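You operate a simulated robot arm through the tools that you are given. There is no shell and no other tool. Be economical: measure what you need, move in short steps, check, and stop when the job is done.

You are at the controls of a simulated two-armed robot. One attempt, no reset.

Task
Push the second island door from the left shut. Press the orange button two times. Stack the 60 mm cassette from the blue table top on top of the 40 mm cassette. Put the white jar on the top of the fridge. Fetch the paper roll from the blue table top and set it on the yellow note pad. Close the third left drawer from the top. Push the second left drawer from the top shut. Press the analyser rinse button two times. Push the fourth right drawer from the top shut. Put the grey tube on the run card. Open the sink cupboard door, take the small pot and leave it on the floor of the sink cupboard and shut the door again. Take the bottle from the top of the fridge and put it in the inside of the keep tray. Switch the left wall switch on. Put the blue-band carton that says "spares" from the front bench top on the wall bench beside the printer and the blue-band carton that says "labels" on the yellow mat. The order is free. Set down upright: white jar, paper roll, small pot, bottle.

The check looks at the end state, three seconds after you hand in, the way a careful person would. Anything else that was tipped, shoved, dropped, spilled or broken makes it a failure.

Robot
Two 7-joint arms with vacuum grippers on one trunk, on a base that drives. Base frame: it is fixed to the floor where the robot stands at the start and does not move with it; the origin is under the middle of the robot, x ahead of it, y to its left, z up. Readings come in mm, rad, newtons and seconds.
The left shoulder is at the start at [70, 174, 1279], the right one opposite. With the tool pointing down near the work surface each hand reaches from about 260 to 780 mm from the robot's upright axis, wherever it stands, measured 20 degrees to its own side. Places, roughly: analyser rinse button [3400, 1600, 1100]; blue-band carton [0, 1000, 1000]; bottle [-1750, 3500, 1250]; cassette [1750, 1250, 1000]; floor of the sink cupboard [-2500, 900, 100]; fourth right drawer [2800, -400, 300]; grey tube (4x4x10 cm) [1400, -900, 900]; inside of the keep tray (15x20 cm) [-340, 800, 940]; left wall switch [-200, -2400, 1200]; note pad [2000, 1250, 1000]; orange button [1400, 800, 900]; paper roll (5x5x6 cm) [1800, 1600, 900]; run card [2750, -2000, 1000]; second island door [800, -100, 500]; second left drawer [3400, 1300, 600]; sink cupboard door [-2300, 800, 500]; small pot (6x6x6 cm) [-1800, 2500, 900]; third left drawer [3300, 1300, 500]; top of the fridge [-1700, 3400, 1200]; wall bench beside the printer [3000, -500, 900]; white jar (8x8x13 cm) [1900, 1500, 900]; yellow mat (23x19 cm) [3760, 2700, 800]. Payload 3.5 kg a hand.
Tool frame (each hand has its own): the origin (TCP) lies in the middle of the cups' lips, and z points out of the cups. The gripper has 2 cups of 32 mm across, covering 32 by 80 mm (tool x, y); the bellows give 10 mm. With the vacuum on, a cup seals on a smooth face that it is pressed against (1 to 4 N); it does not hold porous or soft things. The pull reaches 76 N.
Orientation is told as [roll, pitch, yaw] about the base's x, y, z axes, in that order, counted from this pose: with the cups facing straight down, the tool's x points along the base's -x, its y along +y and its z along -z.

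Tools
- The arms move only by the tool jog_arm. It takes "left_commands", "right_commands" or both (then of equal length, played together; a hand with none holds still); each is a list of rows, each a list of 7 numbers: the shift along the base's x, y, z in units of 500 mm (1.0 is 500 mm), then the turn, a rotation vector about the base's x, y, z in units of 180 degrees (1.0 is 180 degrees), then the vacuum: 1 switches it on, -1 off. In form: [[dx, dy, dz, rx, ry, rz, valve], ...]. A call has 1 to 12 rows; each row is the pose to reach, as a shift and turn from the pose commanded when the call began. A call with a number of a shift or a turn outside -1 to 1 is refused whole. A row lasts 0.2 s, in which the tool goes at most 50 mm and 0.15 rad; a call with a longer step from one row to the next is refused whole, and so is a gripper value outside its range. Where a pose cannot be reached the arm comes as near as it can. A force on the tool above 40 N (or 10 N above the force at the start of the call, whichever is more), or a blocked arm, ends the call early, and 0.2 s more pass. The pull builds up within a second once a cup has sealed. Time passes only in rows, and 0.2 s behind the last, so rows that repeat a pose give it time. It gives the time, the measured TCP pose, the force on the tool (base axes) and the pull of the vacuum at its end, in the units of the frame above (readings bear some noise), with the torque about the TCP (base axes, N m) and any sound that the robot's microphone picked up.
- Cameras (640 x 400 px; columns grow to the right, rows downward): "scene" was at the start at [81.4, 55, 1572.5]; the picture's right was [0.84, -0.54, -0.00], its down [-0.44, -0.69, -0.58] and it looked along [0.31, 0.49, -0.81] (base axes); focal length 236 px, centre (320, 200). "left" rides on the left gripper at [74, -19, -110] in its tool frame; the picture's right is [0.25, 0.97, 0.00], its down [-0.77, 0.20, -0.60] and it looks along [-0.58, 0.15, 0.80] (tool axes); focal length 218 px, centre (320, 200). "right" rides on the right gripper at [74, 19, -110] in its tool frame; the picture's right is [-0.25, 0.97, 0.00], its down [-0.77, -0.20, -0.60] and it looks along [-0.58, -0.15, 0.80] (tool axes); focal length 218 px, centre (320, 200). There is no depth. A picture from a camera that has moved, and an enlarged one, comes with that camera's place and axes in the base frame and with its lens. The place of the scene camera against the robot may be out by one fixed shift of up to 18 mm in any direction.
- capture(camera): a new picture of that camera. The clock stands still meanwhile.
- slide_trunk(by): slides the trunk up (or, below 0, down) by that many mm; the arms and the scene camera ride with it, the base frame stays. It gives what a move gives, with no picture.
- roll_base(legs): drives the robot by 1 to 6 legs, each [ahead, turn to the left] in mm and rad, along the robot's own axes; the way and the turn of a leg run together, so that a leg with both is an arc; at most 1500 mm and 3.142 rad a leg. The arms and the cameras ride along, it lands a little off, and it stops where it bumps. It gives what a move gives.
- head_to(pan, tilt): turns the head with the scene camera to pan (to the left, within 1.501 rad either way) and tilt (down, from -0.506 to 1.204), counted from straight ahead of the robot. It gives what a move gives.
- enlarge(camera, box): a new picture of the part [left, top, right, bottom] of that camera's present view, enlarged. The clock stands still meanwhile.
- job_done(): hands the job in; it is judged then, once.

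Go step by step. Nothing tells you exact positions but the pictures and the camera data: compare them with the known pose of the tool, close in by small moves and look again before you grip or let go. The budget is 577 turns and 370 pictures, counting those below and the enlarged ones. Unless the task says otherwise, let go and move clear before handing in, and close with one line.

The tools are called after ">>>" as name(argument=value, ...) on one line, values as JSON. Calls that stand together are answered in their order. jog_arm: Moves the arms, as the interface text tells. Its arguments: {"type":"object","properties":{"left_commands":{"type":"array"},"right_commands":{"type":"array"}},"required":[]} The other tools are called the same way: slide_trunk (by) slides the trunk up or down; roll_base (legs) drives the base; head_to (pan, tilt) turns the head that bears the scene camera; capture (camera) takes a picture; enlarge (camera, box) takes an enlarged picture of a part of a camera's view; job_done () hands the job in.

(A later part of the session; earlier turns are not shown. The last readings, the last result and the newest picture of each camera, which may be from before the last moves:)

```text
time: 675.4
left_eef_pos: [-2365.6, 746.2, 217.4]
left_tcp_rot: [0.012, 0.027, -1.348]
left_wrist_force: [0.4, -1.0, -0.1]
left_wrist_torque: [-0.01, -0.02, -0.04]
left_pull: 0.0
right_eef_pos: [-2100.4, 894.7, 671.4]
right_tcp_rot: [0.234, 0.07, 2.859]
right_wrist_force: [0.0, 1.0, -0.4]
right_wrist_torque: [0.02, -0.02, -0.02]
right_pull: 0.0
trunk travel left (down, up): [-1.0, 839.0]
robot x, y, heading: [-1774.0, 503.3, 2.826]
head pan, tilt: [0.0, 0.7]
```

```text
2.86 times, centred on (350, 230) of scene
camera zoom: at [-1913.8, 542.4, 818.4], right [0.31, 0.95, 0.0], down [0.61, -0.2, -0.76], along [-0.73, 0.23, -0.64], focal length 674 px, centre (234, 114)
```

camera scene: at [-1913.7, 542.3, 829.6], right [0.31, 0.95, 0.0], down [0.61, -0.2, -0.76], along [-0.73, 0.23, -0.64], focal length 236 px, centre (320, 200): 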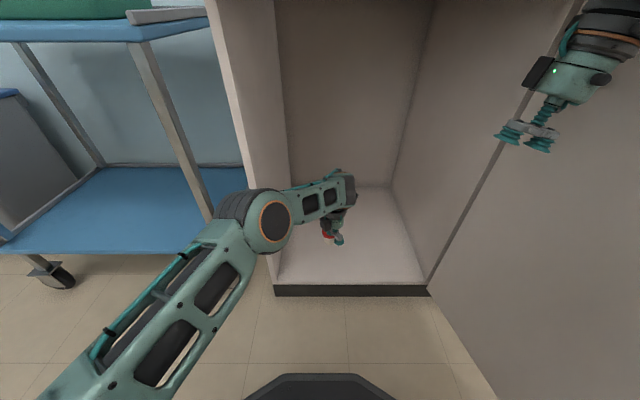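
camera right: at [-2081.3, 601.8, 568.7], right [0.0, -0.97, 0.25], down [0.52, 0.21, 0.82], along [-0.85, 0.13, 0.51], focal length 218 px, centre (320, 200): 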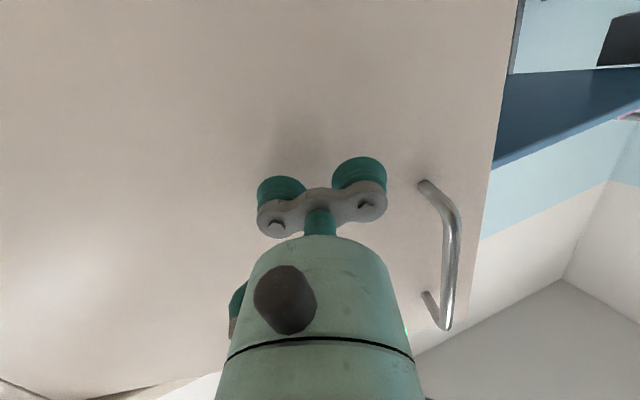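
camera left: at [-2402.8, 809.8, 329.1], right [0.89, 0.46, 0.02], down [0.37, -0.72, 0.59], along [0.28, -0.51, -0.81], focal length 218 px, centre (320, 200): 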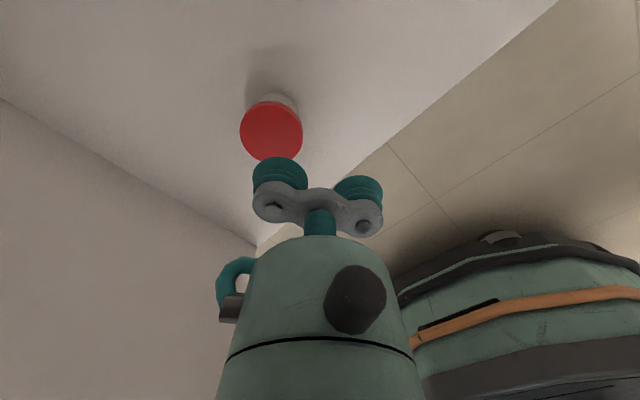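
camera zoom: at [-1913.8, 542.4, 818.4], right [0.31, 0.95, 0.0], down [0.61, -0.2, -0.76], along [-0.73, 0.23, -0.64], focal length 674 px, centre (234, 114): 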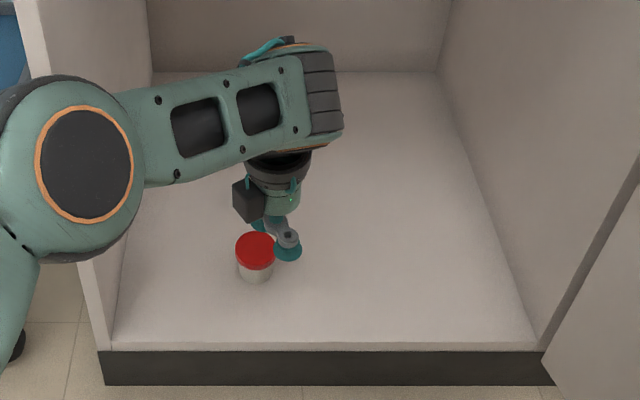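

The pot stands on the cupboard floor. I'll draw the left arm out the way it came.

>>> jog_arm(left_commands=[[0.0, 0.0, 0.09, 0, 0, 0, -1], [0.0, 0.0, 0.18, 0, 0, 0, -1], [0.0, 0.0, 0.27, 0, 0, 0, -1], [0.078, -0.031, 0.29, 0, 0, 0, -1], [0.156, -0.061, 0.31, 0, 0, 0, -1], [0.234, -0.092, 0.33, 0, 0, 0, -1], [0.312, -0.123, 0.35, 0, 0, 0, -1], [0.39, -0.153, 0.37, 0, 0, 0, -1], [0.44, -0.175, 0.39, 0, 0, 0, -1]])

>>> jog_arm(left_commands=[[-0.028, -0.09, 0.015, 0, 0, 0, -1], [-0.056, -0.18, 0.03, 0, 0, 0, -1], [-0.084, -0.27, 0.045, 0, 0, 0, -1], [-0.112, -0.36, 0.06, 0, 0, 0, -1], [-0.14, -0.45, 0.075, 0, 0, 0, -1], [-0.168, -0.54, 0.09, 0, 0, 0, -1]])

>>> slide_trunk(by=180)

>>> capture(camera="scene")

```text
time: 677.4
left_eef_pos: [-2145.7, 658.7, 412.4]
left_tcp_rot: [0.011, 0.027, -1.343]
left_wrist_force: [-0.4, -0.2, 0.2]
left_wrist_torque: [-0.03, 0.0, -0.01]
left_pull: 0.0
right_eef_pos: [-2099.7, 895.1, 671.2]
right_tcp_rot: [0.236, 0.069, 2.861]
right_wrist_force: [-0.9, 0.5, -0.4]
right_wrist_torque: [-0.02, -0.02, -0.02]
right_pull: 0.0
trunk travel left (down, up): [-1.0, 839.0]
robot x, y, heading: [-1778.9, 511.8, 2.832]
head pan, tilt: [0.0, 0.7]
```

```text
time: 678.8
left_eef_pos: [-2230.7, 387.8, 456.6]
left_tcp_rot: [0.011, 0.028, -1.347]
left_wrist_force: [-0.2, -0.2, -1.0]
left_wrist_torque: [0.0, 0.0, -0.01]
left_pull: 0.0
right_eef_pos: [-2100.1, 893.6, 670.7]
right_tcp_rot: [0.236, 0.07, 2.86]
right_wrist_force: [0.1, 0.4, -0.4]
right_wrist_torque: [0.0, 0.03, -0.02]
right_pull: 0.1
trunk travel left (down, up): [-1.0, 839.0]
robot x, y, heading: [-1778.6, 506.4, 2.833]
head pan, tilt: [0.0, 0.7]
```

```text
time: 680.8
left_eef_pos: [-2229.9, 388.4, 636.8]
left_tcp_rot: [0.013, 0.028, -1.344]
left_wrist_force: [0.0, 0.1, 1.0]
left_wrist_torque: [0.01, 0.01, 0.0]
left_pull: 0.2
right_eef_pos: [-2100.0, 894.4, 850.4]
right_tcp_rot: [0.236, 0.069, 2.859]
right_wrist_force: [0.1, -0.6, 0.1]
right_wrist_torque: [0.0, 0.03, 0.05]
right_pull: 0.0
trunk travel left (down, up): [-181.0, 659.0]
robot x, y, heading: [-1779.3, 505.3, 2.83]
head pan, tilt: [0.0, 0.7]
```

```text
116 pictures are left
camera scene: at [-1914.0, 542.2, 998.4], right [0.31, 0.95, 0.0], down [0.61, -0.2, -0.76], along [-0.73, 0.23, -0.64], focal length 236 px, centre (320, 200)
```

scene: 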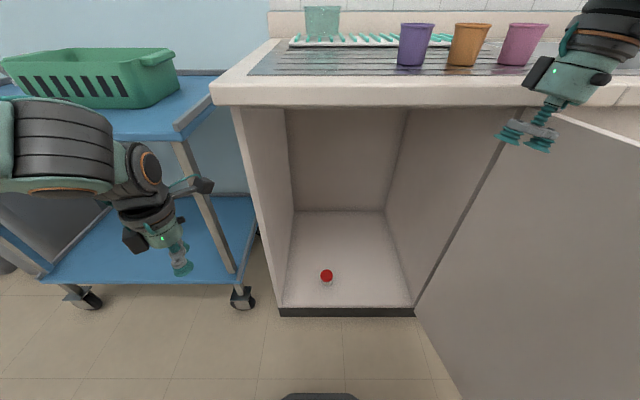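

Now to shut the door. I'll back out, then come to its outer side with the right hand in the forward pose.

>>> roll_base(legs=[[-420, 0]])

>>> jog_arm(right_commands=[[-0.07, 0.02, -0.02, 0.006, 0.002, 0, -1], [-0.14, 0.04, -0.04, 0.012, 0.002, 0, -1], [-0.21, 0.06, -0.06, 0.018, 0.004, 0, -1], [-0.28, 0.085, -0.08, 0.024, 0.006, 0, -1], [-0.35, 0.11, -0.1, 0.03, 0.008, 0, -1], [-0.42, 0.125, -0.14, 0.036, 0.009, 0, -1]])

>>> capture(camera="scene")

```text
time: 683.3
left_eef_pos: [-1834.0, 262.3, 637.7]
left_tcp_rot: [0.014, 0.028, -1.349]
left_wrist_force: [0.3, 0.3, 0.2]
left_wrist_torque: [0.01, -0.02, -0.03]
left_pull: 0.2
right_eef_pos: [-1703.7, 766.7, 851.7]
right_tcp_rot: [0.235, 0.071, 2.856]
right_wrist_force: [-0.2, 0.5, -0.6]
right_wrist_torque: [0.01, -0.01, 0.0]
right_pull: 0.1
trunk travel left (down, up): [-181.0, 659.0]
robot x, y, heading: [-1382.1, 378.8, 2.829]
head pan, tilt: [0.0, 0.7]
```

```text
time: 684.7
left_eef_pos: [-1835.5, 262.6, 636.6]
left_tcp_rot: [0.012, 0.027, -1.348]
left_wrist_force: [-0.2, 0.6, 0.9]
left_wrist_torque: [-0.01, -0.03, 0.02]
left_pull: 0.0
right_eef_pos: [-1915.7, 829.1, 779.1]
right_tcp_rot: [0.135, 0.011, 2.85]
right_wrist_force: [-1.0, 0.1, 0.1]
right_wrist_torque: [0.02, -0.04, 0.0]
right_pull: 0.1
trunk travel left (down, up): [-181.0, 659.0]
robot x, y, heading: [-1381.5, 377.1, 2.826]
head pan, tilt: [0.0, 0.7]
```

```text
115 pictures are left
camera scene: at [-1519.0, 414.9, 998.4], right [0.31, 0.95, 0.0], down [0.61, -0.2, -0.76], along [-0.73, 0.24, -0.64], focal length 236 px, centre (320, 200)
```

scene: 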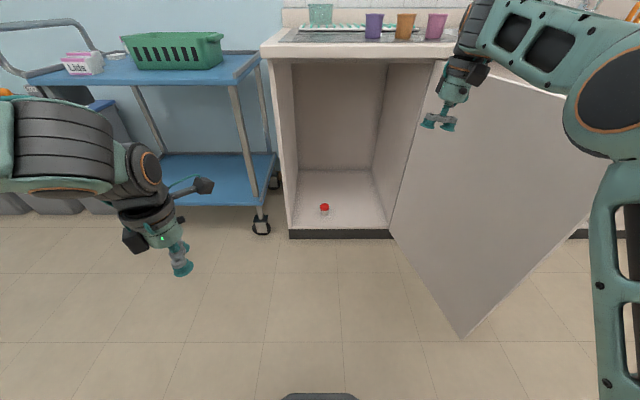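

>>> slide_trunk(by=176)

>>> jog_arm(right_commands=[[0, -0.02, -0.04, 0.006, 0.02, 0, -1], [0, -0.04, -0.1, 0.018, 0.056, 0, -1], [0, -0.06, -0.16, 0.03, 0.096, 0, -1], [0, -0.08, -0.22, 0.042, 0.136, 0, -1], [0, -0.1, -0.28, 0.054, 0.176, 0, -1], [0, -0.12, -0.34, 0.066, 0.216, 0, -1], [0, -0.14, -0.4, 0.078, 0.255, 0, -1], [0, -0.16, -0.46, 0.09, 0.295, 0, -1], [-0.02, -0.16, -0.51, 0.102, 0.335, 0, -1], [-0.04, -0.16, -0.56, 0.114, 0.375, 0, -1], [-0.06, -0.16, -0.61, 0.126, 0.415, 0, -1], [-0.08, -0.16, -0.64, 0.138, 0.455, 0, -1]])

```text
time: 686.7
left_eef_pos: [-1835.1, 263.4, 813.3]
left_tcp_rot: [0.011, 0.028, -1.348]
left_wrist_force: [0.5, -0.3, -0.9]
left_wrist_torque: [0.01, 0.02, 0.02]
left_pull: 0.1
right_eef_pos: [-1914.2, 829.8, 956.0]
right_tcp_rot: [0.136, 0.011, 2.851]
right_wrist_force: [-0.8, 0.4, 0.2]
right_wrist_torque: [-0.01, -0.02, 0.01]
right_pull: 0.0
trunk travel left (down, up): [-357.0, 483.0]
robot x, y, heading: [-1383.2, 377.5, 2.825]
head pan, tilt: [0.0, 0.7]
```

```text
time: 689.3
left_eef_pos: [-1835.8, 262.6, 813.8]
left_tcp_rot: [0.011, 0.029, -1.347]
left_wrist_force: [0.1, 0.5, 0.4]
left_wrist_torque: [0.02, -0.01, -0.01]
left_pull: 0.0
right_eef_pos: [-1955.9, 748.4, 635.0]
right_tcp_rot: [0.084, -1.484, 2.898]
right_wrist_force: [-0.3, -0.4, 0.0]
right_wrist_torque: [0.03, -0.02, 0.01]
right_pull: 0.0
trunk travel left (down, up): [-357.0, 483.0]
robot x, y, heading: [-1382.2, 381.6, 2.826]
head pan, tilt: [0.0, 0.7]
```

>>> roll_base(legs=[[-185, 0], [0, -1.549], [350, 0], [0, 1.471]])

>>> head_to(pan=-0.1, tilt=0.7)

>>> capture(camera="scene")

```text
time: 700.1
left_eef_pos: [-1563.5, 570.8, 813.7]
left_tcp_rot: [0.011, 0.028, -1.422]
left_wrist_force: [0.1, -0.1, 0.0]
left_wrist_torque: [0.01, 0.0, 0.01]
left_pull: 0.2
right_eef_pos: [-1648.3, 1064.5, 636.2]
right_tcp_rot: [0.077, -1.483, 2.83]
right_wrist_force: [-0.9, 0.6, 0.5]
right_wrist_torque: [0.02, -0.02, 0.0]
right_pull: 0.1
trunk travel left (down, up): [-357.0, 483.0]
robot x, y, heading: [-1105.2, 656.1, 2.754]
head pan, tilt: [0.0, 0.7]
```

```text
time: 700.8
left_eef_pos: [-1564.0, 570.8, 813.6]
left_tcp_rot: [0.012, 0.027, -1.422]
left_wrist_force: [0.0, 0.7, 0.1]
left_wrist_torque: [-0.03, 0.01, -0.01]
left_pull: 0.1
right_eef_pos: [-1649.1, 1065.8, 635.1]
right_tcp_rot: [0.083, -1.484, 2.828]
right_wrist_force: [0.3, -0.3, 0.1]
right_wrist_torque: [0.02, -0.02, 0.01]
right_pull: 0.1
trunk travel left (down, up): [-357.0, 483.0]
robot x, y, heading: [-1102.8, 652.9, 2.753]
head pan, tilt: [-0.099, 0.7]
```

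```text
114 pictures are left
camera scene: at [-1232.6, 706.7, 1174.5], right [0.47, 0.88, 0.0], down [0.57, -0.3, -0.76], along [-0.68, 0.36, -0.64], focal length 236 px, centre (320, 200)
```

scene: 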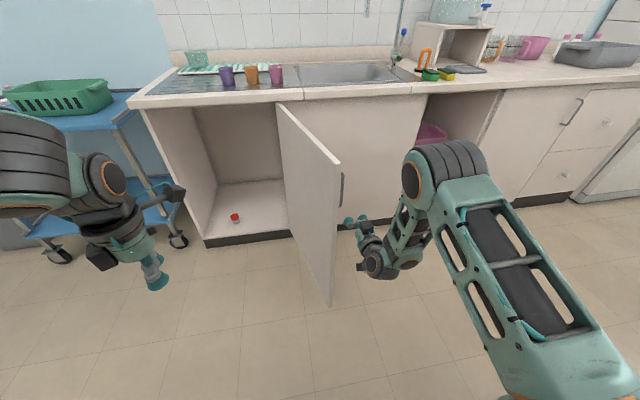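

>>> roll_base(legs=[[190, 0]])

>>> roll_base(legs=[[0, 0.5]])

>>> capture(camera="scene")

```text
time: 702.3
left_eef_pos: [-1741.7, 644.1, 813.0]
left_tcp_rot: [0.011, 0.025, -1.421]
left_wrist_force: [0.0, 0.3, 0.3]
left_wrist_torque: [-0.05, 0.01, -0.02]
left_pull: 0.1
right_eef_pos: [-1825.1, 1137.0, 634.0]
right_tcp_rot: [0.082, -1.483, 2.828]
right_wrist_force: [0.3, -0.2, -0.3]
right_wrist_torque: [-0.02, 0.0, 0.04]
right_pull: 0.0
trunk travel left (down, up): [-357.0, 483.0]
robot x, y, heading: [-1284.0, 727.0, 2.753]
head pan, tilt: [-0.099, 0.7]
```

```text
time: 704.1
left_eef_pos: [-1642.7, 431.5, 813.0]
left_tcp_rot: [0.012, 0.028, -0.922]
left_wrist_force: [-0.4, 0.1, -0.7]
left_wrist_torque: [0.01, -0.02, -0.01]
left_pull: 0.1
right_eef_pos: [-1954.7, 825.7, 636.7]
right_tcp_rot: [0.079, -1.482, -2.953]
right_wrist_force: [0.1, -0.4, -0.6]
right_wrist_torque: [0.01, 0.01, 0.0]
right_pull: 0.1
trunk travel left (down, up): [-357.0, 483.0]
robot x, y, heading: [-1279.0, 732.8, -3.034]
head pan, tilt: [-0.099, 0.7]
```

```text
113 pictures are left
camera scene: at [-1422.0, 712.9, 1174.5], right [-0.01, 1.0, 0.0], down [0.64, 0.01, -0.76], along [-0.76, -0.01, -0.64], focal length 236 px, centre (320, 200)
```

scene: 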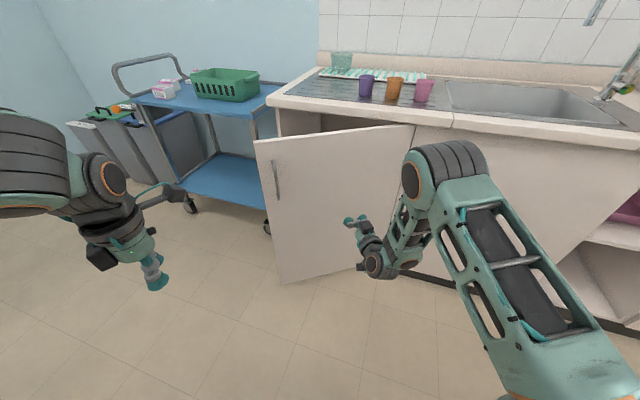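

>>> roll_base(legs=[[150, 0]])

>>> capture(camera="scene")

```text
time: 705.5
left_eef_pos: [-1794.8, 415.3, 812.8]
left_tcp_rot: [0.013, 0.026, -0.92]
left_wrist_force: [0.3, -0.3, -0.6]
left_wrist_torque: [-0.03, 0.0, 0.01]
left_pull: 0.1
right_eef_pos: [-2105.0, 809.6, 634.5]
right_tcp_rot: [0.083, -1.482, -2.958]
right_wrist_force: [0.3, 0.0, -0.9]
right_wrist_torque: [0.01, 0.0, -0.02]
right_pull: 0.1
trunk travel left (down, up): [-357.0, 483.0]
robot x, y, heading: [-1427.1, 711.4, -3.033]
head pan, tilt: [-0.099, 0.7]
```

```text
112 pictures are left
camera scene: at [-1573.0, 696.5, 1174.3], right [-0.01, 1.0, 0.0], down [0.65, 0.01, -0.76], along [-0.76, -0.01, -0.65], focal length 236 px, centre (320, 200)
```

scene: 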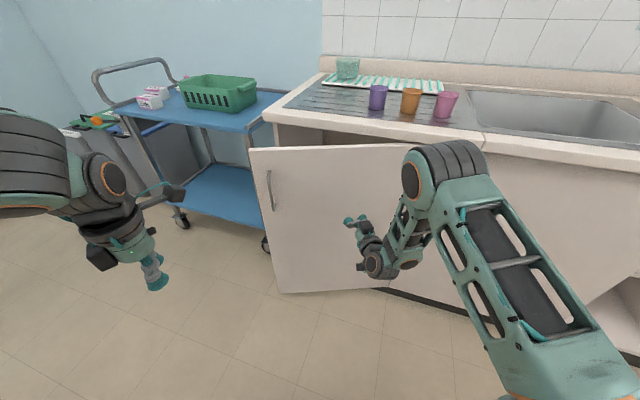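

>>> roll_base(legs=[[0, 0.12], [110, 0]])

>>> capture(camera="scene")

```text
time: 707.3
left_eef_pos: [-1862.7, 347.6, 812.3]
left_tcp_rot: [0.013, 0.026, -0.8]
left_wrist_force: [-0.2, 0.1, 0.5]
left_wrist_torque: [0.03, -0.05, 0.0]
left_pull: 0.0
right_eef_pos: [-2219.7, 700.2, 634.4]
right_tcp_rot: [0.083, -1.482, -2.833]
right_wrist_force: [-0.9, 0.3, -0.6]
right_wrist_torque: [-0.04, 0.02, -0.04]
right_pull: 0.1
trunk travel left (down, up): [-357.0, 483.0]
robot x, y, heading: [-1533.3, 681.2, -2.91]
head pan, tilt: [-0.099, 0.7]
```

```text
111 pictures are left
camera scene: at [-1678.1, 654.4, 1174.2], right [-0.13, 0.99, 0.0], down [0.64, 0.09, -0.76], along [-0.76, -0.1, -0.65], focal length 236 px, centre (320, 200)
```

scene: 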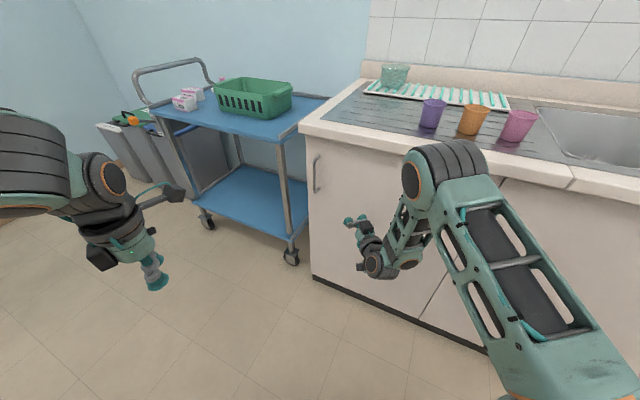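

>>> jog_arm(right_commands=[[-0.03, -0.005, 0, 0, 0, 0, -1], [-0.06, -0.01, 0, 0, 0, 0, -1], [-0.08, -0.013, 0, 0, 0, 0, -1], [-0.1, -0.016, 0, 0, 0, 0, -1], [-0.12, -0.02, 0, 0, 0, 0, -1]])

>>> capture(camera="right")

>>> enlarge(camera="scene", box=[290, 100, 540, 350])

```text
time: 708.5
left_eef_pos: [-1860.4, 347.5, 813.5]
left_tcp_rot: [0.013, 0.027, -0.798]
left_wrist_force: [-0.7, 0.4, -0.9]
left_wrist_torque: [-0.02, -0.01, 0.01]
left_pull: 0.1
right_eef_pos: [-2278.9, 689.7, 636.1]
right_tcp_rot: [0.075, -1.482, -2.824]
right_wrist_force: [3.2, -4.2, 0.5]
right_wrist_torque: [0.03, 0.03, -0.13]
right_pull: 0.0
trunk travel left (down, up): [-357.0, 483.0]
robot x, y, heading: [-1534.3, 687.0, -2.906]
head pan, tilt: [-0.099, 0.7]
```

```text
110 pictures are left
camera right: at [-2164.0, 717.0, 571.5], right [0.35, -0.9, 0.26], down [0.42, 0.39, 0.82], along [-0.84, -0.18, 0.51], focal length 218 px, centre (320, 200)
```

right: 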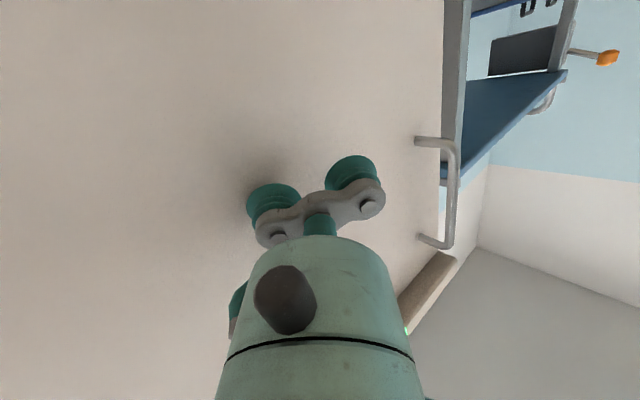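

```text
1.60 times, centred on (415, 225) of scene
camera zoom: at [-1676.1, 654.2, 1174.5], right [-0.14, 0.99, 0.0], down [0.64, 0.09, -0.77], along [-0.76, -0.1, -0.64], focal length 378 px, centre (168, 160)
```

zoom: 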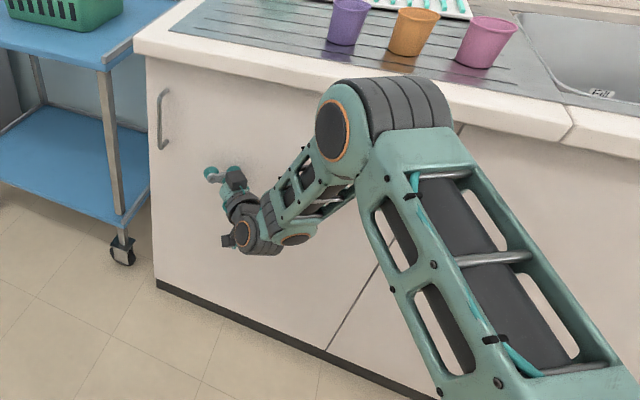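

>>> jog_arm(right_commands=[[-0.012, -0.003, 0, 0, 0, 0, -1], [-0.024, -0.006, 0, 0, 0, 0, -1], [-0.036, -0.01, 0, 0, 0, 0, -1], [-0.048, -0.013, 0, 0, 0, 0, -1], [-0.06, -0.016, 0, 0, 0, 0, -1]])

>>> enlarge(camera="scene", box=[290, 100, 540, 350])

```text
time: 709.1
left_eef_pos: [-1859.1, 346.8, 814.2]
left_tcp_rot: [0.01, 0.028, -0.799]
left_wrist_force: [0.0, 0.0, 0.3]
left_wrist_torque: [0.02, -0.01, -0.01]
left_pull: 0.0
right_eef_pos: [-2284.4, 686.6, 632.5]
right_tcp_rot: [0.106, -1.476, -2.855]
right_wrist_force: [22.6, 0.3, 4.2]
right_wrist_torque: [0.34, -0.04, -1.07]
right_pull: 0.2
trunk travel left (down, up): [-357.0, 483.0]
robot x, y, heading: [-1532.1, 685.3, -2.904]
head pan, tilt: [-0.099, 0.7]
stopped in row 3 (right hand): the force on the tool passed its limit at 50 N (the readings are from after the stop); the commanded pose is now the measured one
```

```text
1.60 times, centred on (415, 225) of scene
camera zoom: at [-1673.7, 654.9, 1174.9], right [-0.13, 0.99, 0.0], down [0.64, 0.09, -0.77], along [-0.76, -0.1, -0.64], focal length 378 px, centre (168, 160)
```

zoom: 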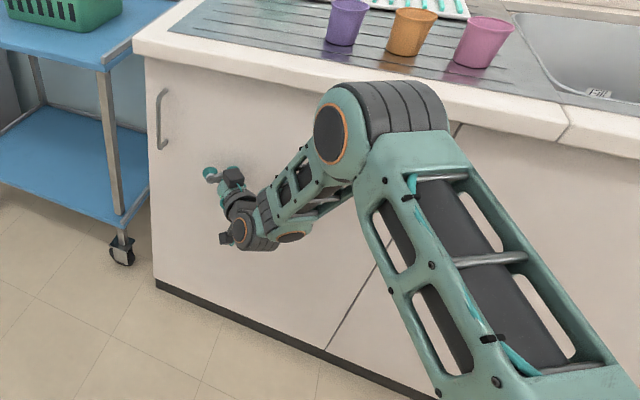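

The door is shut firmly. I'll back away and restore the right hand.

>>> roll_base(legs=[[-250, 0]])

>>> jog_arm(right_commands=[[0.02, 0, 0.05, 0.0, -0.04, 0, -1], [0.04, 0, 0.1, 0.0, -0.08, 0, -1], [0.06, 0, 0.15, 0.0, -0.12, 0, -1], [0.08, 0, 0.2, 0.0, -0.16, 0, -1], [0.08, 0.02, 0.26, 0.0, -0.2, 0, -1], [0.08, 0.04, 0.32, 0.0, -0.24, 0, -1], [0.08, 0.06, 0.38, 0.0, -0.28, 0, -1], [0.08, 0.08, 0.44, 0.0, -0.32, 0, -1], [0.08, 0.1, 0.5, 0.0, -0.36, 0, -1], [0.08, 0.12, 0.56, 0.0, -0.4, 0, -1], [0.08, 0.14, 0.6, 0.0, -0.44, 0, -1], [0.08, 0.16, 0.62, 0.0, -0.46, 0, -1]])

>>> capture(camera="scene")

```text
time: 711.0
left_eef_pos: [-1619.5, 406.1, 813.5]
left_tcp_rot: [0.012, 0.029, -0.798]
left_wrist_force: [0.4, 0.0, -0.3]
left_wrist_torque: [0.0, 0.01, 0.01]
left_pull: 0.1
right_eef_pos: [-2046.1, 743.7, 632.2]
right_tcp_rot: [0.107, -1.475, -2.856]
right_wrist_force: [0.9, 0.0, -0.8]
right_wrist_torque: [0.0, -0.02, -0.03]
right_pull: 0.1
trunk travel left (down, up): [-357.0, 483.0]
robot x, y, heading: [-1293.4, 739.3, -2.907]
head pan, tilt: [-0.099, 0.7]
```

```text
time: 713.5
left_eef_pos: [-1620.3, 405.9, 814.2]
left_tcp_rot: [0.012, 0.026, -0.798]
left_wrist_force: [0.4, -0.4, 0.8]
left_wrist_torque: [0.01, 0.01, 0.06]
left_pull: 0.0
right_eef_pos: [-2006.2, 824.2, 942.1]
right_tcp_rot: [0.389, -0.032, -3.114]
right_wrist_force: [0.5, 0.0, -0.4]
right_wrist_torque: [0.01, -0.01, 0.0]
right_pull: 0.1
trunk travel left (down, up): [-357.0, 483.0]
robot x, y, heading: [-1295.4, 745.3, -2.909]
head pan, tilt: [-0.099, 0.7]
```

```text
107 pictures are left
camera scene: at [-1434.6, 712.7, 1174.5], right [-0.14, 0.99, 0.0], down [0.64, 0.09, -0.76], along [-0.76, -0.1, -0.64], focal length 236 px, centre (320, 200)
```

scene: 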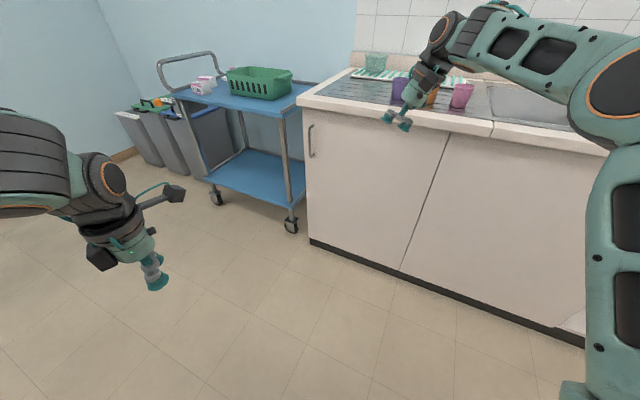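

The cupboard door is flush. Last item is the paper roll. I'll raise the trunk and drive back to the blue table's end.

>>> slide_trunk(by=400)

>>> jog_arm(right_commands=[[0.08, 0.0, 0.0, -0.04, 0.005, 0, -1], [0.16, 0.0, 0.0, -0.08, 0.01, 0, -1], [0.24, 0.0, 0.0, -0.12, 0.01, 0, -1], [0.32, 0.0, 0.0, -0.124, 0.01, 0, -1], [0.4, 0.0, 0.0, -0.124, 0.01, 0, -1], [0.46, 0.0, 0.0, -0.124, 0.01, 0, -1]])

>>> roll_base(legs=[[0, -2.097], [1500, 0], [850, 0]])

```text
time: 717.4
left_eef_pos: [-1619.6, 405.4, 1212.3]
left_tcp_rot: [0.011, 0.026, -0.797]
left_wrist_force: [-0.2, 0.1, 0.4]
left_wrist_torque: [-0.04, -0.04, 0.0]
left_pull: 0.0
right_eef_pos: [-2006.8, 824.8, 1342.0]
right_tcp_rot: [0.393, -0.033, -3.117]
right_wrist_force: [-1.1, -0.1, 0.2]
right_wrist_torque: [0.03, 0.01, 0.02]
right_pull: 0.0
trunk travel left (down, up): [-757.0, 83.0]
robot x, y, heading: [-1295.1, 739.2, -2.909]
head pan, tilt: [-0.099, 0.7]
```

```text
time: 718.8
left_eef_pos: [-1620.1, 407.2, 1213.6]
left_tcp_rot: [0.009, 0.026, -0.797]
left_wrist_force: [0.3, 0.3, -1.1]
left_wrist_torque: [0.0, -0.01, -0.03]
left_pull: 0.0
right_eef_pos: [-1776.8, 826.0, 1342.8]
right_tcp_rot: [0.782, -0.073, -3.136]
right_wrist_force: [0.3, 0.0, -0.9]
right_wrist_torque: [-0.04, -0.02, -0.04]
right_pull: 0.0
trunk travel left (down, up): [-757.0, 83.0]
robot x, y, heading: [-1296.3, 744.5, -2.908]
head pan, tilt: [-0.099, 0.7]
```

```text
time: 735.3
left_eef_pos: [-713.2, 3436.0, 1213.5]
left_tcp_rot: [0.012, 0.027, -2.914]
left_wrist_force: [0.0, -0.7, 0.3]
left_wrist_torque: [-0.02, 0.0, -0.02]
left_pull: 0.0
right_eef_pos: [-274.1, 3351.3, 1342.7]
right_tcp_rot: [0.781, -0.073, 1.032]
right_wrist_force: [0.4, 0.2, 0.6]
right_wrist_torque: [-0.02, 0.02, 0.02]
right_pull: 0.1
trunk travel left (down, up): [-757.0, 83.0]
robot x, y, heading: [-596.1, 2981.7, 1.259]
head pan, tilt: [-0.099, 0.7]
```

>>> roll_base(legs=[[0, -1.553], [1500, 0], [1200, 0], [0, -1.571]])

>>> head_to(pan=0.0, tilt=0.85)

>>> capture(camera="scene")

```text
time: 756.0
left_eef_pos: [2109.2, 1748.8, 1212.2]
left_tcp_rot: [0.013, 0.029, 0.244]
left_wrist_force: [0.0, -0.1, -0.8]
left_wrist_torque: [0.02, 0.02, 0.02]
left_pull: 0.1
right_eef_pos: [1668.2, 1824.0, 1342.9]
right_tcp_rot: [0.781, -0.071, -2.095]
right_wrist_force: [-0.2, -0.2, -0.7]
right_wrist_torque: [0.0, -0.02, 0.02]
right_pull: 0.1
trunk travel left (down, up): [-757.0, 83.0]
robot x, y, heading: [1982.2, 2201.9, -1.867]
head pan, tilt: [-0.099, 0.7]
```

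```text
time: 756.7
left_eef_pos: [2108.6, 1749.9, 1213.1]
left_tcp_rot: [0.011, 0.027, 0.243]
left_wrist_force: [-0.1, 0.5, 0.0]
left_wrist_torque: [0.02, -0.01, 0.05]
left_pull: 0.1
right_eef_pos: [1667.1, 1824.1, 1341.1]
right_tcp_rot: [0.779, -0.071, -2.093]
right_wrist_force: [0.2, 0.5, 0.6]
right_wrist_torque: [-0.01, 0.01, 0.02]
right_pull: 0.1
trunk travel left (down, up): [-757.0, 83.0]
robot x, y, heading: [1984.6, 2205.3, -1.861]
head pan, tilt: [0.0, 0.85]
```

```text
106 pictures are left
camera scene: at [1936.9, 2070.7, 1562.3], right [-0.96, 0.29, 0.0], down [0.22, 0.72, -0.66], along [-0.19, -0.63, -0.75], focal length 236 px, centre (320, 200)
```

scene: 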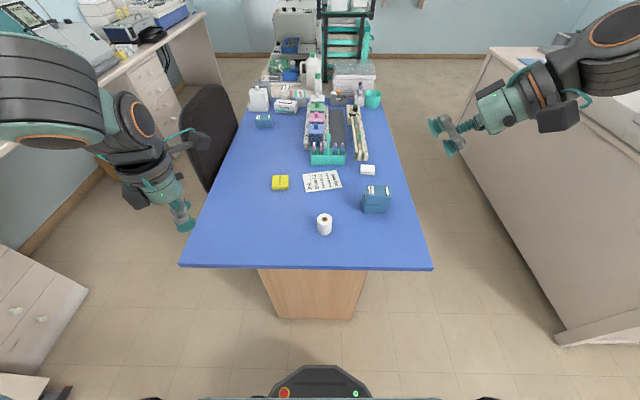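

>>> roll_base(legs=[[145, 0]])

>>> jog_arm(left_commands=[[-0.02, -0.01, 0, 0, 0, -0.043, -1], [-0.04, -0.02, 0, 0, 0, -0.086, -1], [-0.06, -0.03, 0, 0, 0, -0.129, -1], [-0.08, -0.04, 0, 0, 0, -0.171, -1]], right_commands=[[0, 0, 0, 0, 0, 0.0365, -1], [0, 0, 0, 0, 0, 0.073, -1], [0, 0, 0, 0, 0, 0.073, -1], [0, 0, 0, 0, 0, 0.073, -1]])

```text
time: 758.1
left_eef_pos: [2067.3, 1612.0, 1214.0]
left_tcp_rot: [0.01, 0.028, 0.242]
left_wrist_force: [0.6, 0.2, 1.0]
left_wrist_torque: [0.0, 0.01, 0.01]
left_pull: 0.0
right_eef_pos: [1626.3, 1689.5, 1343.2]
right_tcp_rot: [0.78, -0.074, -2.096]
right_wrist_force: [0.6, 1.1, -0.2]
right_wrist_torque: [-0.04, -0.01, 0.02]
right_pull: 0.1
trunk travel left (down, up): [-757.0, 83.0]
robot x, y, heading: [1935.9, 2061.9, -1.87]
head pan, tilt: [0.0, 0.85]
```

```text
time: 759.1
left_eef_pos: [2025.2, 1590.0, 1213.3]
left_tcp_rot: [0.012, 0.027, -0.296]
left_wrist_force: [0.2, 0.6, -0.2]
left_wrist_torque: [-0.02, 0.06, -0.02]
left_pull: 0.1
right_eef_pos: [1623.9, 1686.8, 1342.6]
right_tcp_rot: [0.781, -0.073, -1.867]
right_wrist_force: [-0.4, -0.4, 0.3]
right_wrist_torque: [-0.03, -0.02, 0.0]
right_pull: 0.0
trunk travel left (down, up): [-757.0, 83.0]
robot x, y, heading: [1939.7, 2060.3, -1.867]
head pan, tilt: [0.0, 0.85]
```

>>> jog_arm(left_commands=[[-0.02, 0, -0.03, 0.007, 0.022, 0, -1], [-0.04, 0, -0.06, 0.014, 0.044, 0, -1], [-0.06, 0, -0.09, 0.02, 0.066, 0, -1], [-0.08, 0, -0.12, 0.027, 0.088, 0, -1], [-0.1, 0, -0.15, 0.033, 0.11, 0, -1], [-0.12, 0, -0.18, 0.04, 0.131, 0, -1], [-0.14, 0, -0.21, 0.047, 0.153, 0, -1], [-0.16, 0.002, -0.24, 0.053, 0.175, 0, -1], [-0.18, 0.004, -0.27, 0.06, 0.197, 0, -1], [-0.21, 0.004, -0.3, 0.066, 0.218, 0, -1], [-0.23, 0.004, -0.326, 0.0725, 0.239, 0, -1]], right_commands=[[0.007, -0.004, -0.053, 0.0299, -0.0116, -0.0322, -1], [0.014, -0.007, -0.107, 0.0598, -0.0232, -0.0644, -1], [0.021, -0.011, -0.16, 0.0897, -0.0348, -0.0965, -1], [0.028, -0.015, -0.213, 0.1196, -0.0464, -0.1287, -1], [0.035, -0.018, -0.266, 0.1495, -0.058, -0.1609, -1], [0.041, -0.022, -0.32, 0.1795, -0.0695, -0.1931, -1], [0.048, -0.025, -0.373, 0.2094, -0.0811, -0.2253, -1], [0.055, -0.029, -0.426, 0.2393, -0.0927, -0.2575, -1], [0.062, -0.033, -0.48, 0.2692, -0.1043, -0.2896, -1], [0.069, -0.036, -0.533, 0.2991, -0.1159, -0.3218, -1], [0.076, -0.04, -0.586, 0.329, -0.1275, -0.354, -1]])

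>>> capture(camera="scene")

>>> capture(camera="left")

>>> capture(camera="right")

```text
time: 761.5
left_eef_pos: [1911.8, 1592.8, 1049.1]
left_tcp_rot: [0.014, 0.812, -0.295]
left_wrist_force: [0.1, -0.6, -0.2]
left_wrist_torque: [0.02, 0.0, 0.0]
left_pull: 0.0
right_eef_pos: [1662.1, 1665.4, 1047.8]
right_tcp_rot: [0.099, 0.78, 2.913]
right_wrist_force: [0.4, -0.1, -0.3]
right_wrist_torque: [0.0, 0.0, 0.0]
right_pull: 0.0
trunk travel left (down, up): [-757.0, 83.0]
robot x, y, heading: [1941.9, 2059.6, -1.862]
head pan, tilt: [0.0, 0.85]
```

```text
105 pictures are left
camera scene: at [1894.5, 1929.6, 1562.1], right [-0.96, 0.29, 0.0], down [0.22, 0.72, -0.66], along [-0.19, -0.63, -0.75], focal length 236 px, centre (320, 200)
```

scene: 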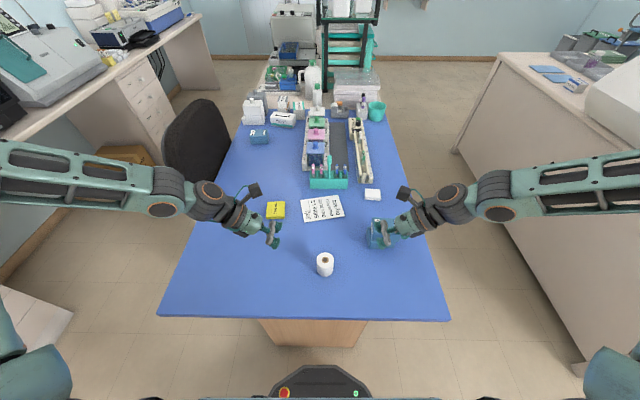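

```text
104 pictures are left
camera left: at [1931.5, 1562.0, 1178.5], right [0.12, 0.97, 0.19], down [0.99, -0.1, -0.14], along [-0.12, 0.21, -0.97], focal length 218 px, centre (320, 200)
```

left: 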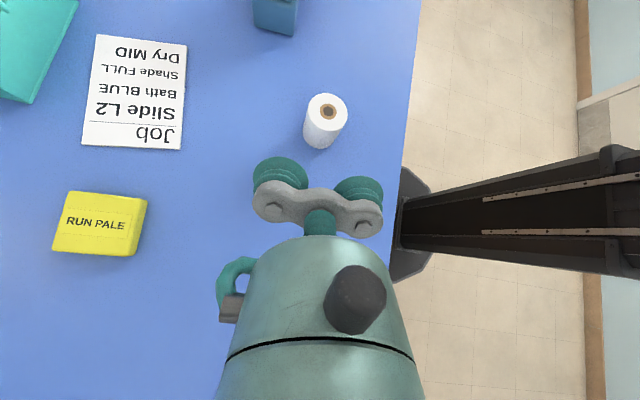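

```text
103 pictures are left
camera right: at [1634.6, 1663.5, 1178.8], right [-0.46, -0.88, -0.11], down [-0.87, 0.47, -0.13], along [0.16, 0.04, -0.99], focal length 218 px, centre (320, 200)
```

right: 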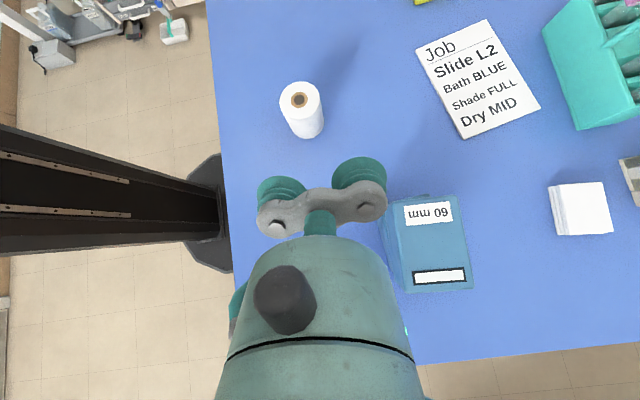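

Both hand cameras agree: the roll is at (1793,1640). I'll bring both hands down to either side of it with a small standoff.

>>> jog_arm(left_commands=[[-0.02, 0.012, -0.08, 0, 0, 0, -1], [-0.05, 0.026, -0.16, 0, 0, 0, -1], [-0.08, 0.04, -0.23, 0, 0, 0, -1], [-0.106, 0.054, -0.288, 0, 0, 0, -1]], right_commands=[[0.03, -0.002, -0.08, 0, 0, 0, -1], [0.06, -0.005, -0.16, 0, 0, 0, -1], [0.095, -0.008, -0.23, 0, 0, 0, -1], [0.129, -0.011, -0.286, 0, 0, 0, -1]])

>>> capture(camera="left")

>>> capture(camera="right")

>>> enlarge(camera="scene", box=[250, 200, 410, 310])

```text
time: 762.5
left_eef_pos: [1856.4, 1616.5, 904.8]
left_tcp_rot: [0.014, 0.812, -0.294]
left_wrist_force: [0.8, -0.2, -0.2]
left_wrist_torque: [0.06, 0.01, -0.02]
left_pull: 0.1
right_eef_pos: [1727.0, 1658.7, 906.3]
right_tcp_rot: [0.102, 0.779, 2.918]
right_wrist_force: [0.1, -0.6, 0.2]
right_wrist_torque: [0.02, 0.0, 0.05]
right_pull: 0.0
trunk travel left (down, up): [-757.0, 83.0]
robot x, y, heading: [1936.7, 2061.2, -1.861]
head pan, tilt: [0.0, 0.85]
```

```text
102 pictures are left
camera left: at [1877.4, 1587.8, 1034.6], right [0.12, 0.97, 0.19], down [0.99, -0.1, -0.14], along [-0.12, 0.21, -0.97], focal length 218 px, centre (320, 200)
```

left: 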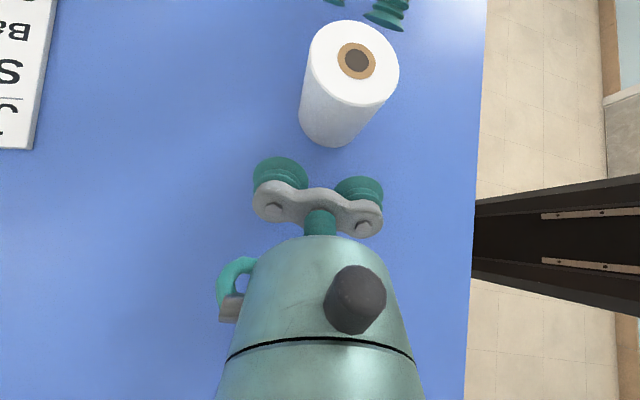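

```text
101 pictures are left
camera right: at [1699.2, 1657.8, 1035.6], right [-0.46, -0.88, -0.11], down [-0.87, 0.47, -0.13], along [0.16, 0.04, -0.99], focal length 218 px, centre (320, 200)
```

right: 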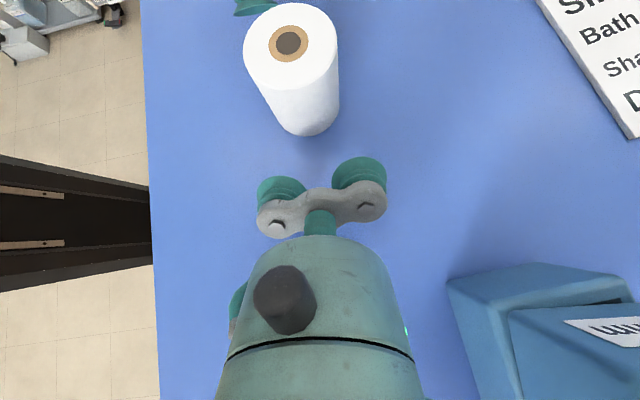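

```text
3.64 times, centred on (330, 255) of scene
camera zoom: at [1894.2, 1929.0, 1562.0], right [-0.96, 0.29, 0.0], down [0.22, 0.72, -0.66], along [-0.19, -0.63, -0.75], focal length 858 px, centre (284, 0)
```

zoom: 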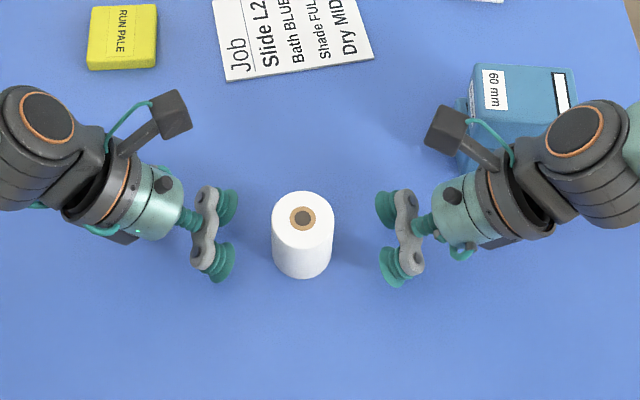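

>>> jog_arm(left_commands=[[-0.03, 0.013, 0, 0, 0, 0, -1], [-0.059, 0.026, 0, 0, 0, 0, -1]], right_commands=[[0.036, -0.01, 0, 0, 0, 0, -1], [0.072, -0.019, 0, 0, 0, 0, -1]])

>>> enlarge(camera="scene", box=[250, 200, 410, 310])

```text
time: 763.1
left_eef_pos: [1826.8, 1631.2, 906.6]
left_tcp_rot: [0.011, 0.811, -0.294]
left_wrist_force: [0.0, 0.0, 0.4]
left_wrist_torque: [-0.04, 0.03, 0.02]
left_pull: 0.0
right_eef_pos: [1764.4, 1649.0, 904.6]
right_tcp_rot: [0.104, 0.78, 2.916]
right_wrist_force: [0.1, 0.4, 0.0]
right_wrist_torque: [0.0, -0.01, 0.02]
right_pull: 0.0
trunk travel left (down, up): [-757.0, 83.0]
robot x, y, heading: [1939.2, 2059.8, -1.865]
head pan, tilt: [0.0, 0.85]
```

```text
3.64 times, centred on (330, 255) of scene
camera zoom: at [1894.8, 1930.6, 1562.1], right [-0.96, 0.29, 0.0], down [0.22, 0.72, -0.66], along [-0.19, -0.63, -0.75], focal length 858 px, centre (284, 0)
```

zoom: 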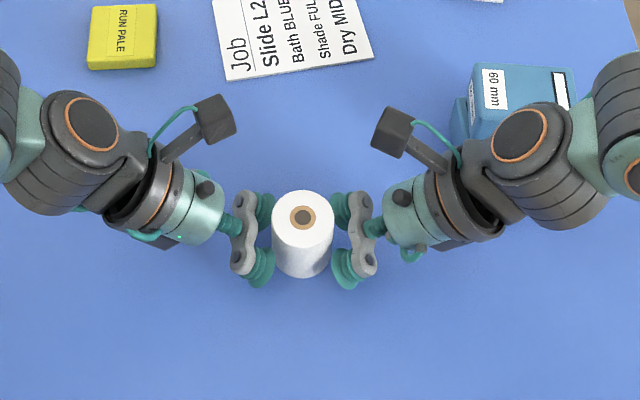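

The roll is centred between the cups. Now squeezing gently from both sides.

>>> jog_arm(left_commands=[[-0.006, 0.0017, 0, 0, 0, 0, -1], [-0.012, 0.0035, 0, 0, 0, 0, -1], [-0.016, 0.005, 0, 0, 0, 0, -1]], right_commands=[[0.006, -0.0017, 0, 0, 0, 0, -1], [0.012, -0.0035, 0, 0, 0, 0, -1], [0.016, -0.005, 0, 0, 0, 0, -1]])

```text
time: 763.9
left_eef_pos: [1820.7, 1635.2, 906.2]
left_tcp_rot: [0.013, 0.812, -0.294]
left_wrist_force: [2.8, -1.0, 0.6]
left_wrist_torque: [0.01, 0.0, -0.01]
left_pull: 0.1
right_eef_pos: [1771.6, 1648.4, 905.6]
right_tcp_rot: [0.105, 0.78, 2.92]
right_wrist_force: [-3.2, 1.3, 0.2]
right_wrist_torque: [-0.02, -0.04, -0.04]
right_pull: 0.1
trunk travel left (down, up): [-757.0, 83.0]
robot x, y, heading: [1940.5, 2062.5, -1.867]
head pan, tilt: [0.0, 0.85]
```

>>> jog_arm(left_commands=[[-0.004, 0.0012, 0, 0, 0, 0, -1], [-0.008, 0.0025, 0, 0, 0, 0, -1], [-0.012, 0.0036, 0, 0, 0, 0, -1]], right_commands=[[0.004, -0.0012, 0, 0, 0, 0, -1], [0.008, -0.0025, 0, 0, 0, 0, -1], [0.012, -0.0036, 0, 0, 0, 0, -1]])

>>> capture(camera="left")

```text
time: 764.7
left_eef_pos: [1815.0, 1634.9, 905.8]
left_tcp_rot: [0.013, 0.809, -0.293]
left_wrist_force: [20.0, -5.1, 2.1]
left_wrist_torque: [0.04, 0.31, 0.05]
left_pull: 0.1
right_eef_pos: [1776.6, 1646.2, 904.0]
right_tcp_rot: [0.102, 0.776, 2.917]
right_wrist_force: [-19.3, 5.2, -3.4]
right_wrist_torque: [-0.03, -0.21, -0.03]
right_pull: 0.0
trunk travel left (down, up): [-757.0, 83.0]
robot x, y, heading: [1940.0, 2060.1, -1.866]
head pan, tilt: [0.0, 0.85]
```

```text
98 pictures are left
camera left: at [1835.5, 1606.9, 1034.2], right [0.12, 0.97, 0.19], down [0.99, -0.1, -0.14], along [-0.12, 0.21, -0.97], focal length 218 px, centre (320, 200)
```

left: 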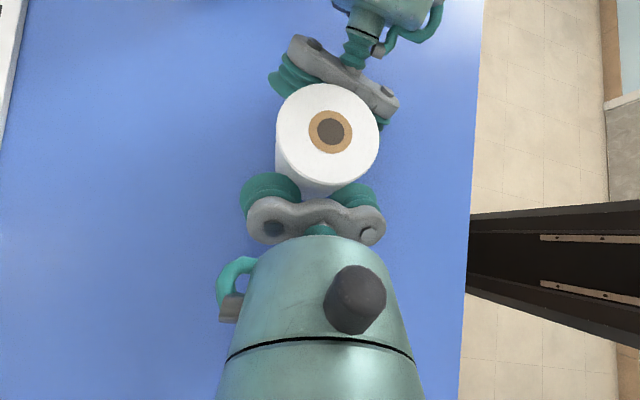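

A firm 20 N squeeze. I'll lift both hands together a little and check.

>>> jog_arm(left_commands=[[0, 0, 0.01, 0, 0, 0, -1], [0, 0, 0.025, 0, 0, 0, -1], [0, 0, 0.05, 0, 0, 0, -1]], right_commands=[[0, 0, 0.01, 0, 0, 0, -1], [0, 0, 0.025, 0, 0, 0, -1], [0, 0, 0.05, 0, 0, 0, -1]])

>>> enlarge(camera="scene", box=[250, 200, 410, 310])

```text
time: 765.5
left_eef_pos: [1816.4, 1636.8, 931.6]
left_tcp_rot: [0.01, 0.81, -0.293]
left_wrist_force: [33.0, -10.9, 2.5]
left_wrist_torque: [0.2, 0.56, 0.07]
left_pull: 0.0
right_eef_pos: [1777.1, 1647.2, 929.7]
right_tcp_rot: [0.103, 0.777, 2.918]
right_wrist_force: [-32.4, 10.4, -4.8]
right_wrist_torque: [-0.16, -0.39, -0.04]
right_pull: 0.0
trunk travel left (down, up): [-757.0, 83.0]
robot x, y, heading: [1938.2, 2061.0, -1.866]
head pan, tilt: [0.0, 0.85]
```

```text
3.64 times, centred on (330, 255) of scene
camera zoom: at [1895.1, 1932.3, 1562.2], right [-0.96, 0.29, 0.0], down [0.22, 0.72, -0.66], along [-0.19, -0.63, -0.75], focal length 858 px, centre (284, 0)
```

zoom: 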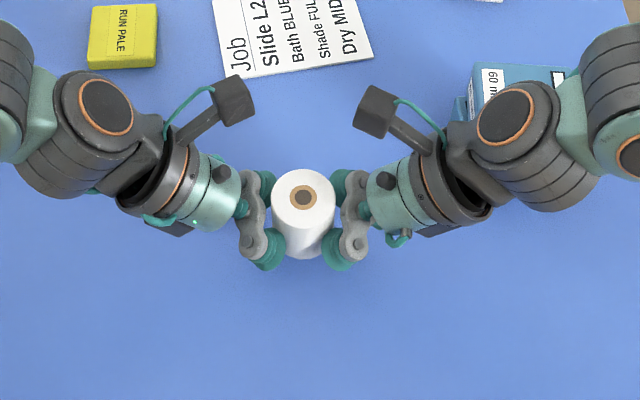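

The roll is off the table, held well. I'll ease the squeeze slightly and lift higher.

>>> jog_arm(left_commands=[[0.001, 0, 0.02, 0, 0, 0, -1], [0.002, -0.0005, 0.05, 0, 0, 0, -1], [0.002, -0.0005, 0.09, 0, 0, 0, -1], [0.002, -0.0005, 0.13, 0, 0, 0, -1]], right_commands=[[-0.001, 0, 0.02, 0, 0, 0, -1], [-0.002, 0.0005, 0.05, 0, 0, 0, -1], [-0.002, 0.0005, 0.09, 0, 0, 0, -1], [-0.002, 0.0005, 0.13, 0, 0, 0, -1]])

>>> capture(camera="scene")

```text
time: 766.5
left_eef_pos: [1815.1, 1636.2, 996.5]
left_tcp_rot: [0.01, 0.812, -0.297]
left_wrist_force: [24.8, -7.0, 3.8]
left_wrist_torque: [0.07, 0.43, 0.02]
left_pull: 0.1
right_eef_pos: [1776.9, 1647.6, 996.6]
right_tcp_rot: [0.101, 0.778, 2.919]
right_wrist_force: [-24.4, 7.2, -4.0]
right_wrist_torque: [-0.07, -0.24, -0.03]
right_pull: 0.1
trunk travel left (down, up): [-757.0, 83.0]
robot x, y, heading: [1941.8, 2064.3, -1.863]
head pan, tilt: [0.0, 0.85]
```

```text
96 pictures are left
camera scene: at [1895.3, 1933.0, 1562.3], right [-0.96, 0.29, 0.0], down [0.22, 0.72, -0.66], along [-0.19, -0.63, -0.75], focal length 236 px, centre (320, 200)
```

scene: 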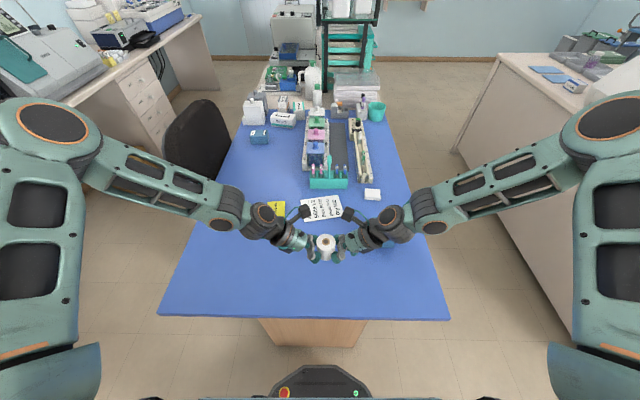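

>>> roll_base(legs=[[0, 0.12]])

>>> roll_base(legs=[[0, 0.12]])

>>> capture(camera="scene")

```text
time: 767.4
left_eef_pos: [1865.9, 1625.1, 996.7]
left_tcp_rot: [0.012, 0.812, -0.174]
left_wrist_force: [21.7, -2.9, 0.7]
left_wrist_torque: [0.08, 0.34, 0.05]
left_pull: 0.0
right_eef_pos: [1826.5, 1630.3, 996.7]
right_tcp_rot: [0.103, 0.782, 3.041]
right_wrist_force: [-20.5, 3.4, -2.7]
right_wrist_torque: [-0.05, -0.25, 0.02]
right_pull: 0.0
trunk travel left (down, up): [-757.0, 83.0]
robot x, y, heading: [1943.6, 2059.8, -1.747]
head pan, tilt: [0.0, 0.85]
```

```text
time: 768.4
left_eef_pos: [1918.2, 1618.8, 996.0]
left_tcp_rot: [0.013, 0.808, -0.054]
left_wrist_force: [11.5, -1.2, 1.8]
left_wrist_torque: [0.02, 0.17, 0.06]
left_pull: 0.1
right_eef_pos: [1880.0, 1619.4, 996.2]
right_tcp_rot: [0.103, 0.78, -3.125]
right_wrist_force: [-10.9, 0.7, -1.3]
right_wrist_torque: [0.0, -0.18, -0.02]
right_pull: 0.0
trunk travel left (down, up): [-757.0, 83.0]
robot x, y, heading: [1939.5, 2058.2, -1.626]
head pan, tilt: [0.0, 0.85]
```

```text
95 pictures are left
camera scene: at [1922.9, 1926.3, 1562.2], right [-1.0, 0.05, 0.0], down [0.04, 0.75, -0.66], along [-0.03, -0.66, -0.75], focal length 236 px, centre (320, 200)
```

scene: 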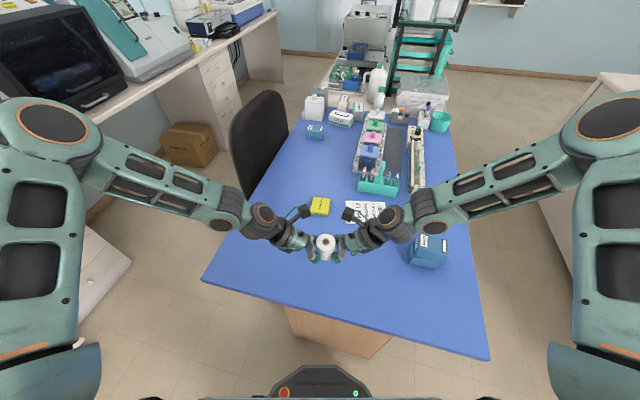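

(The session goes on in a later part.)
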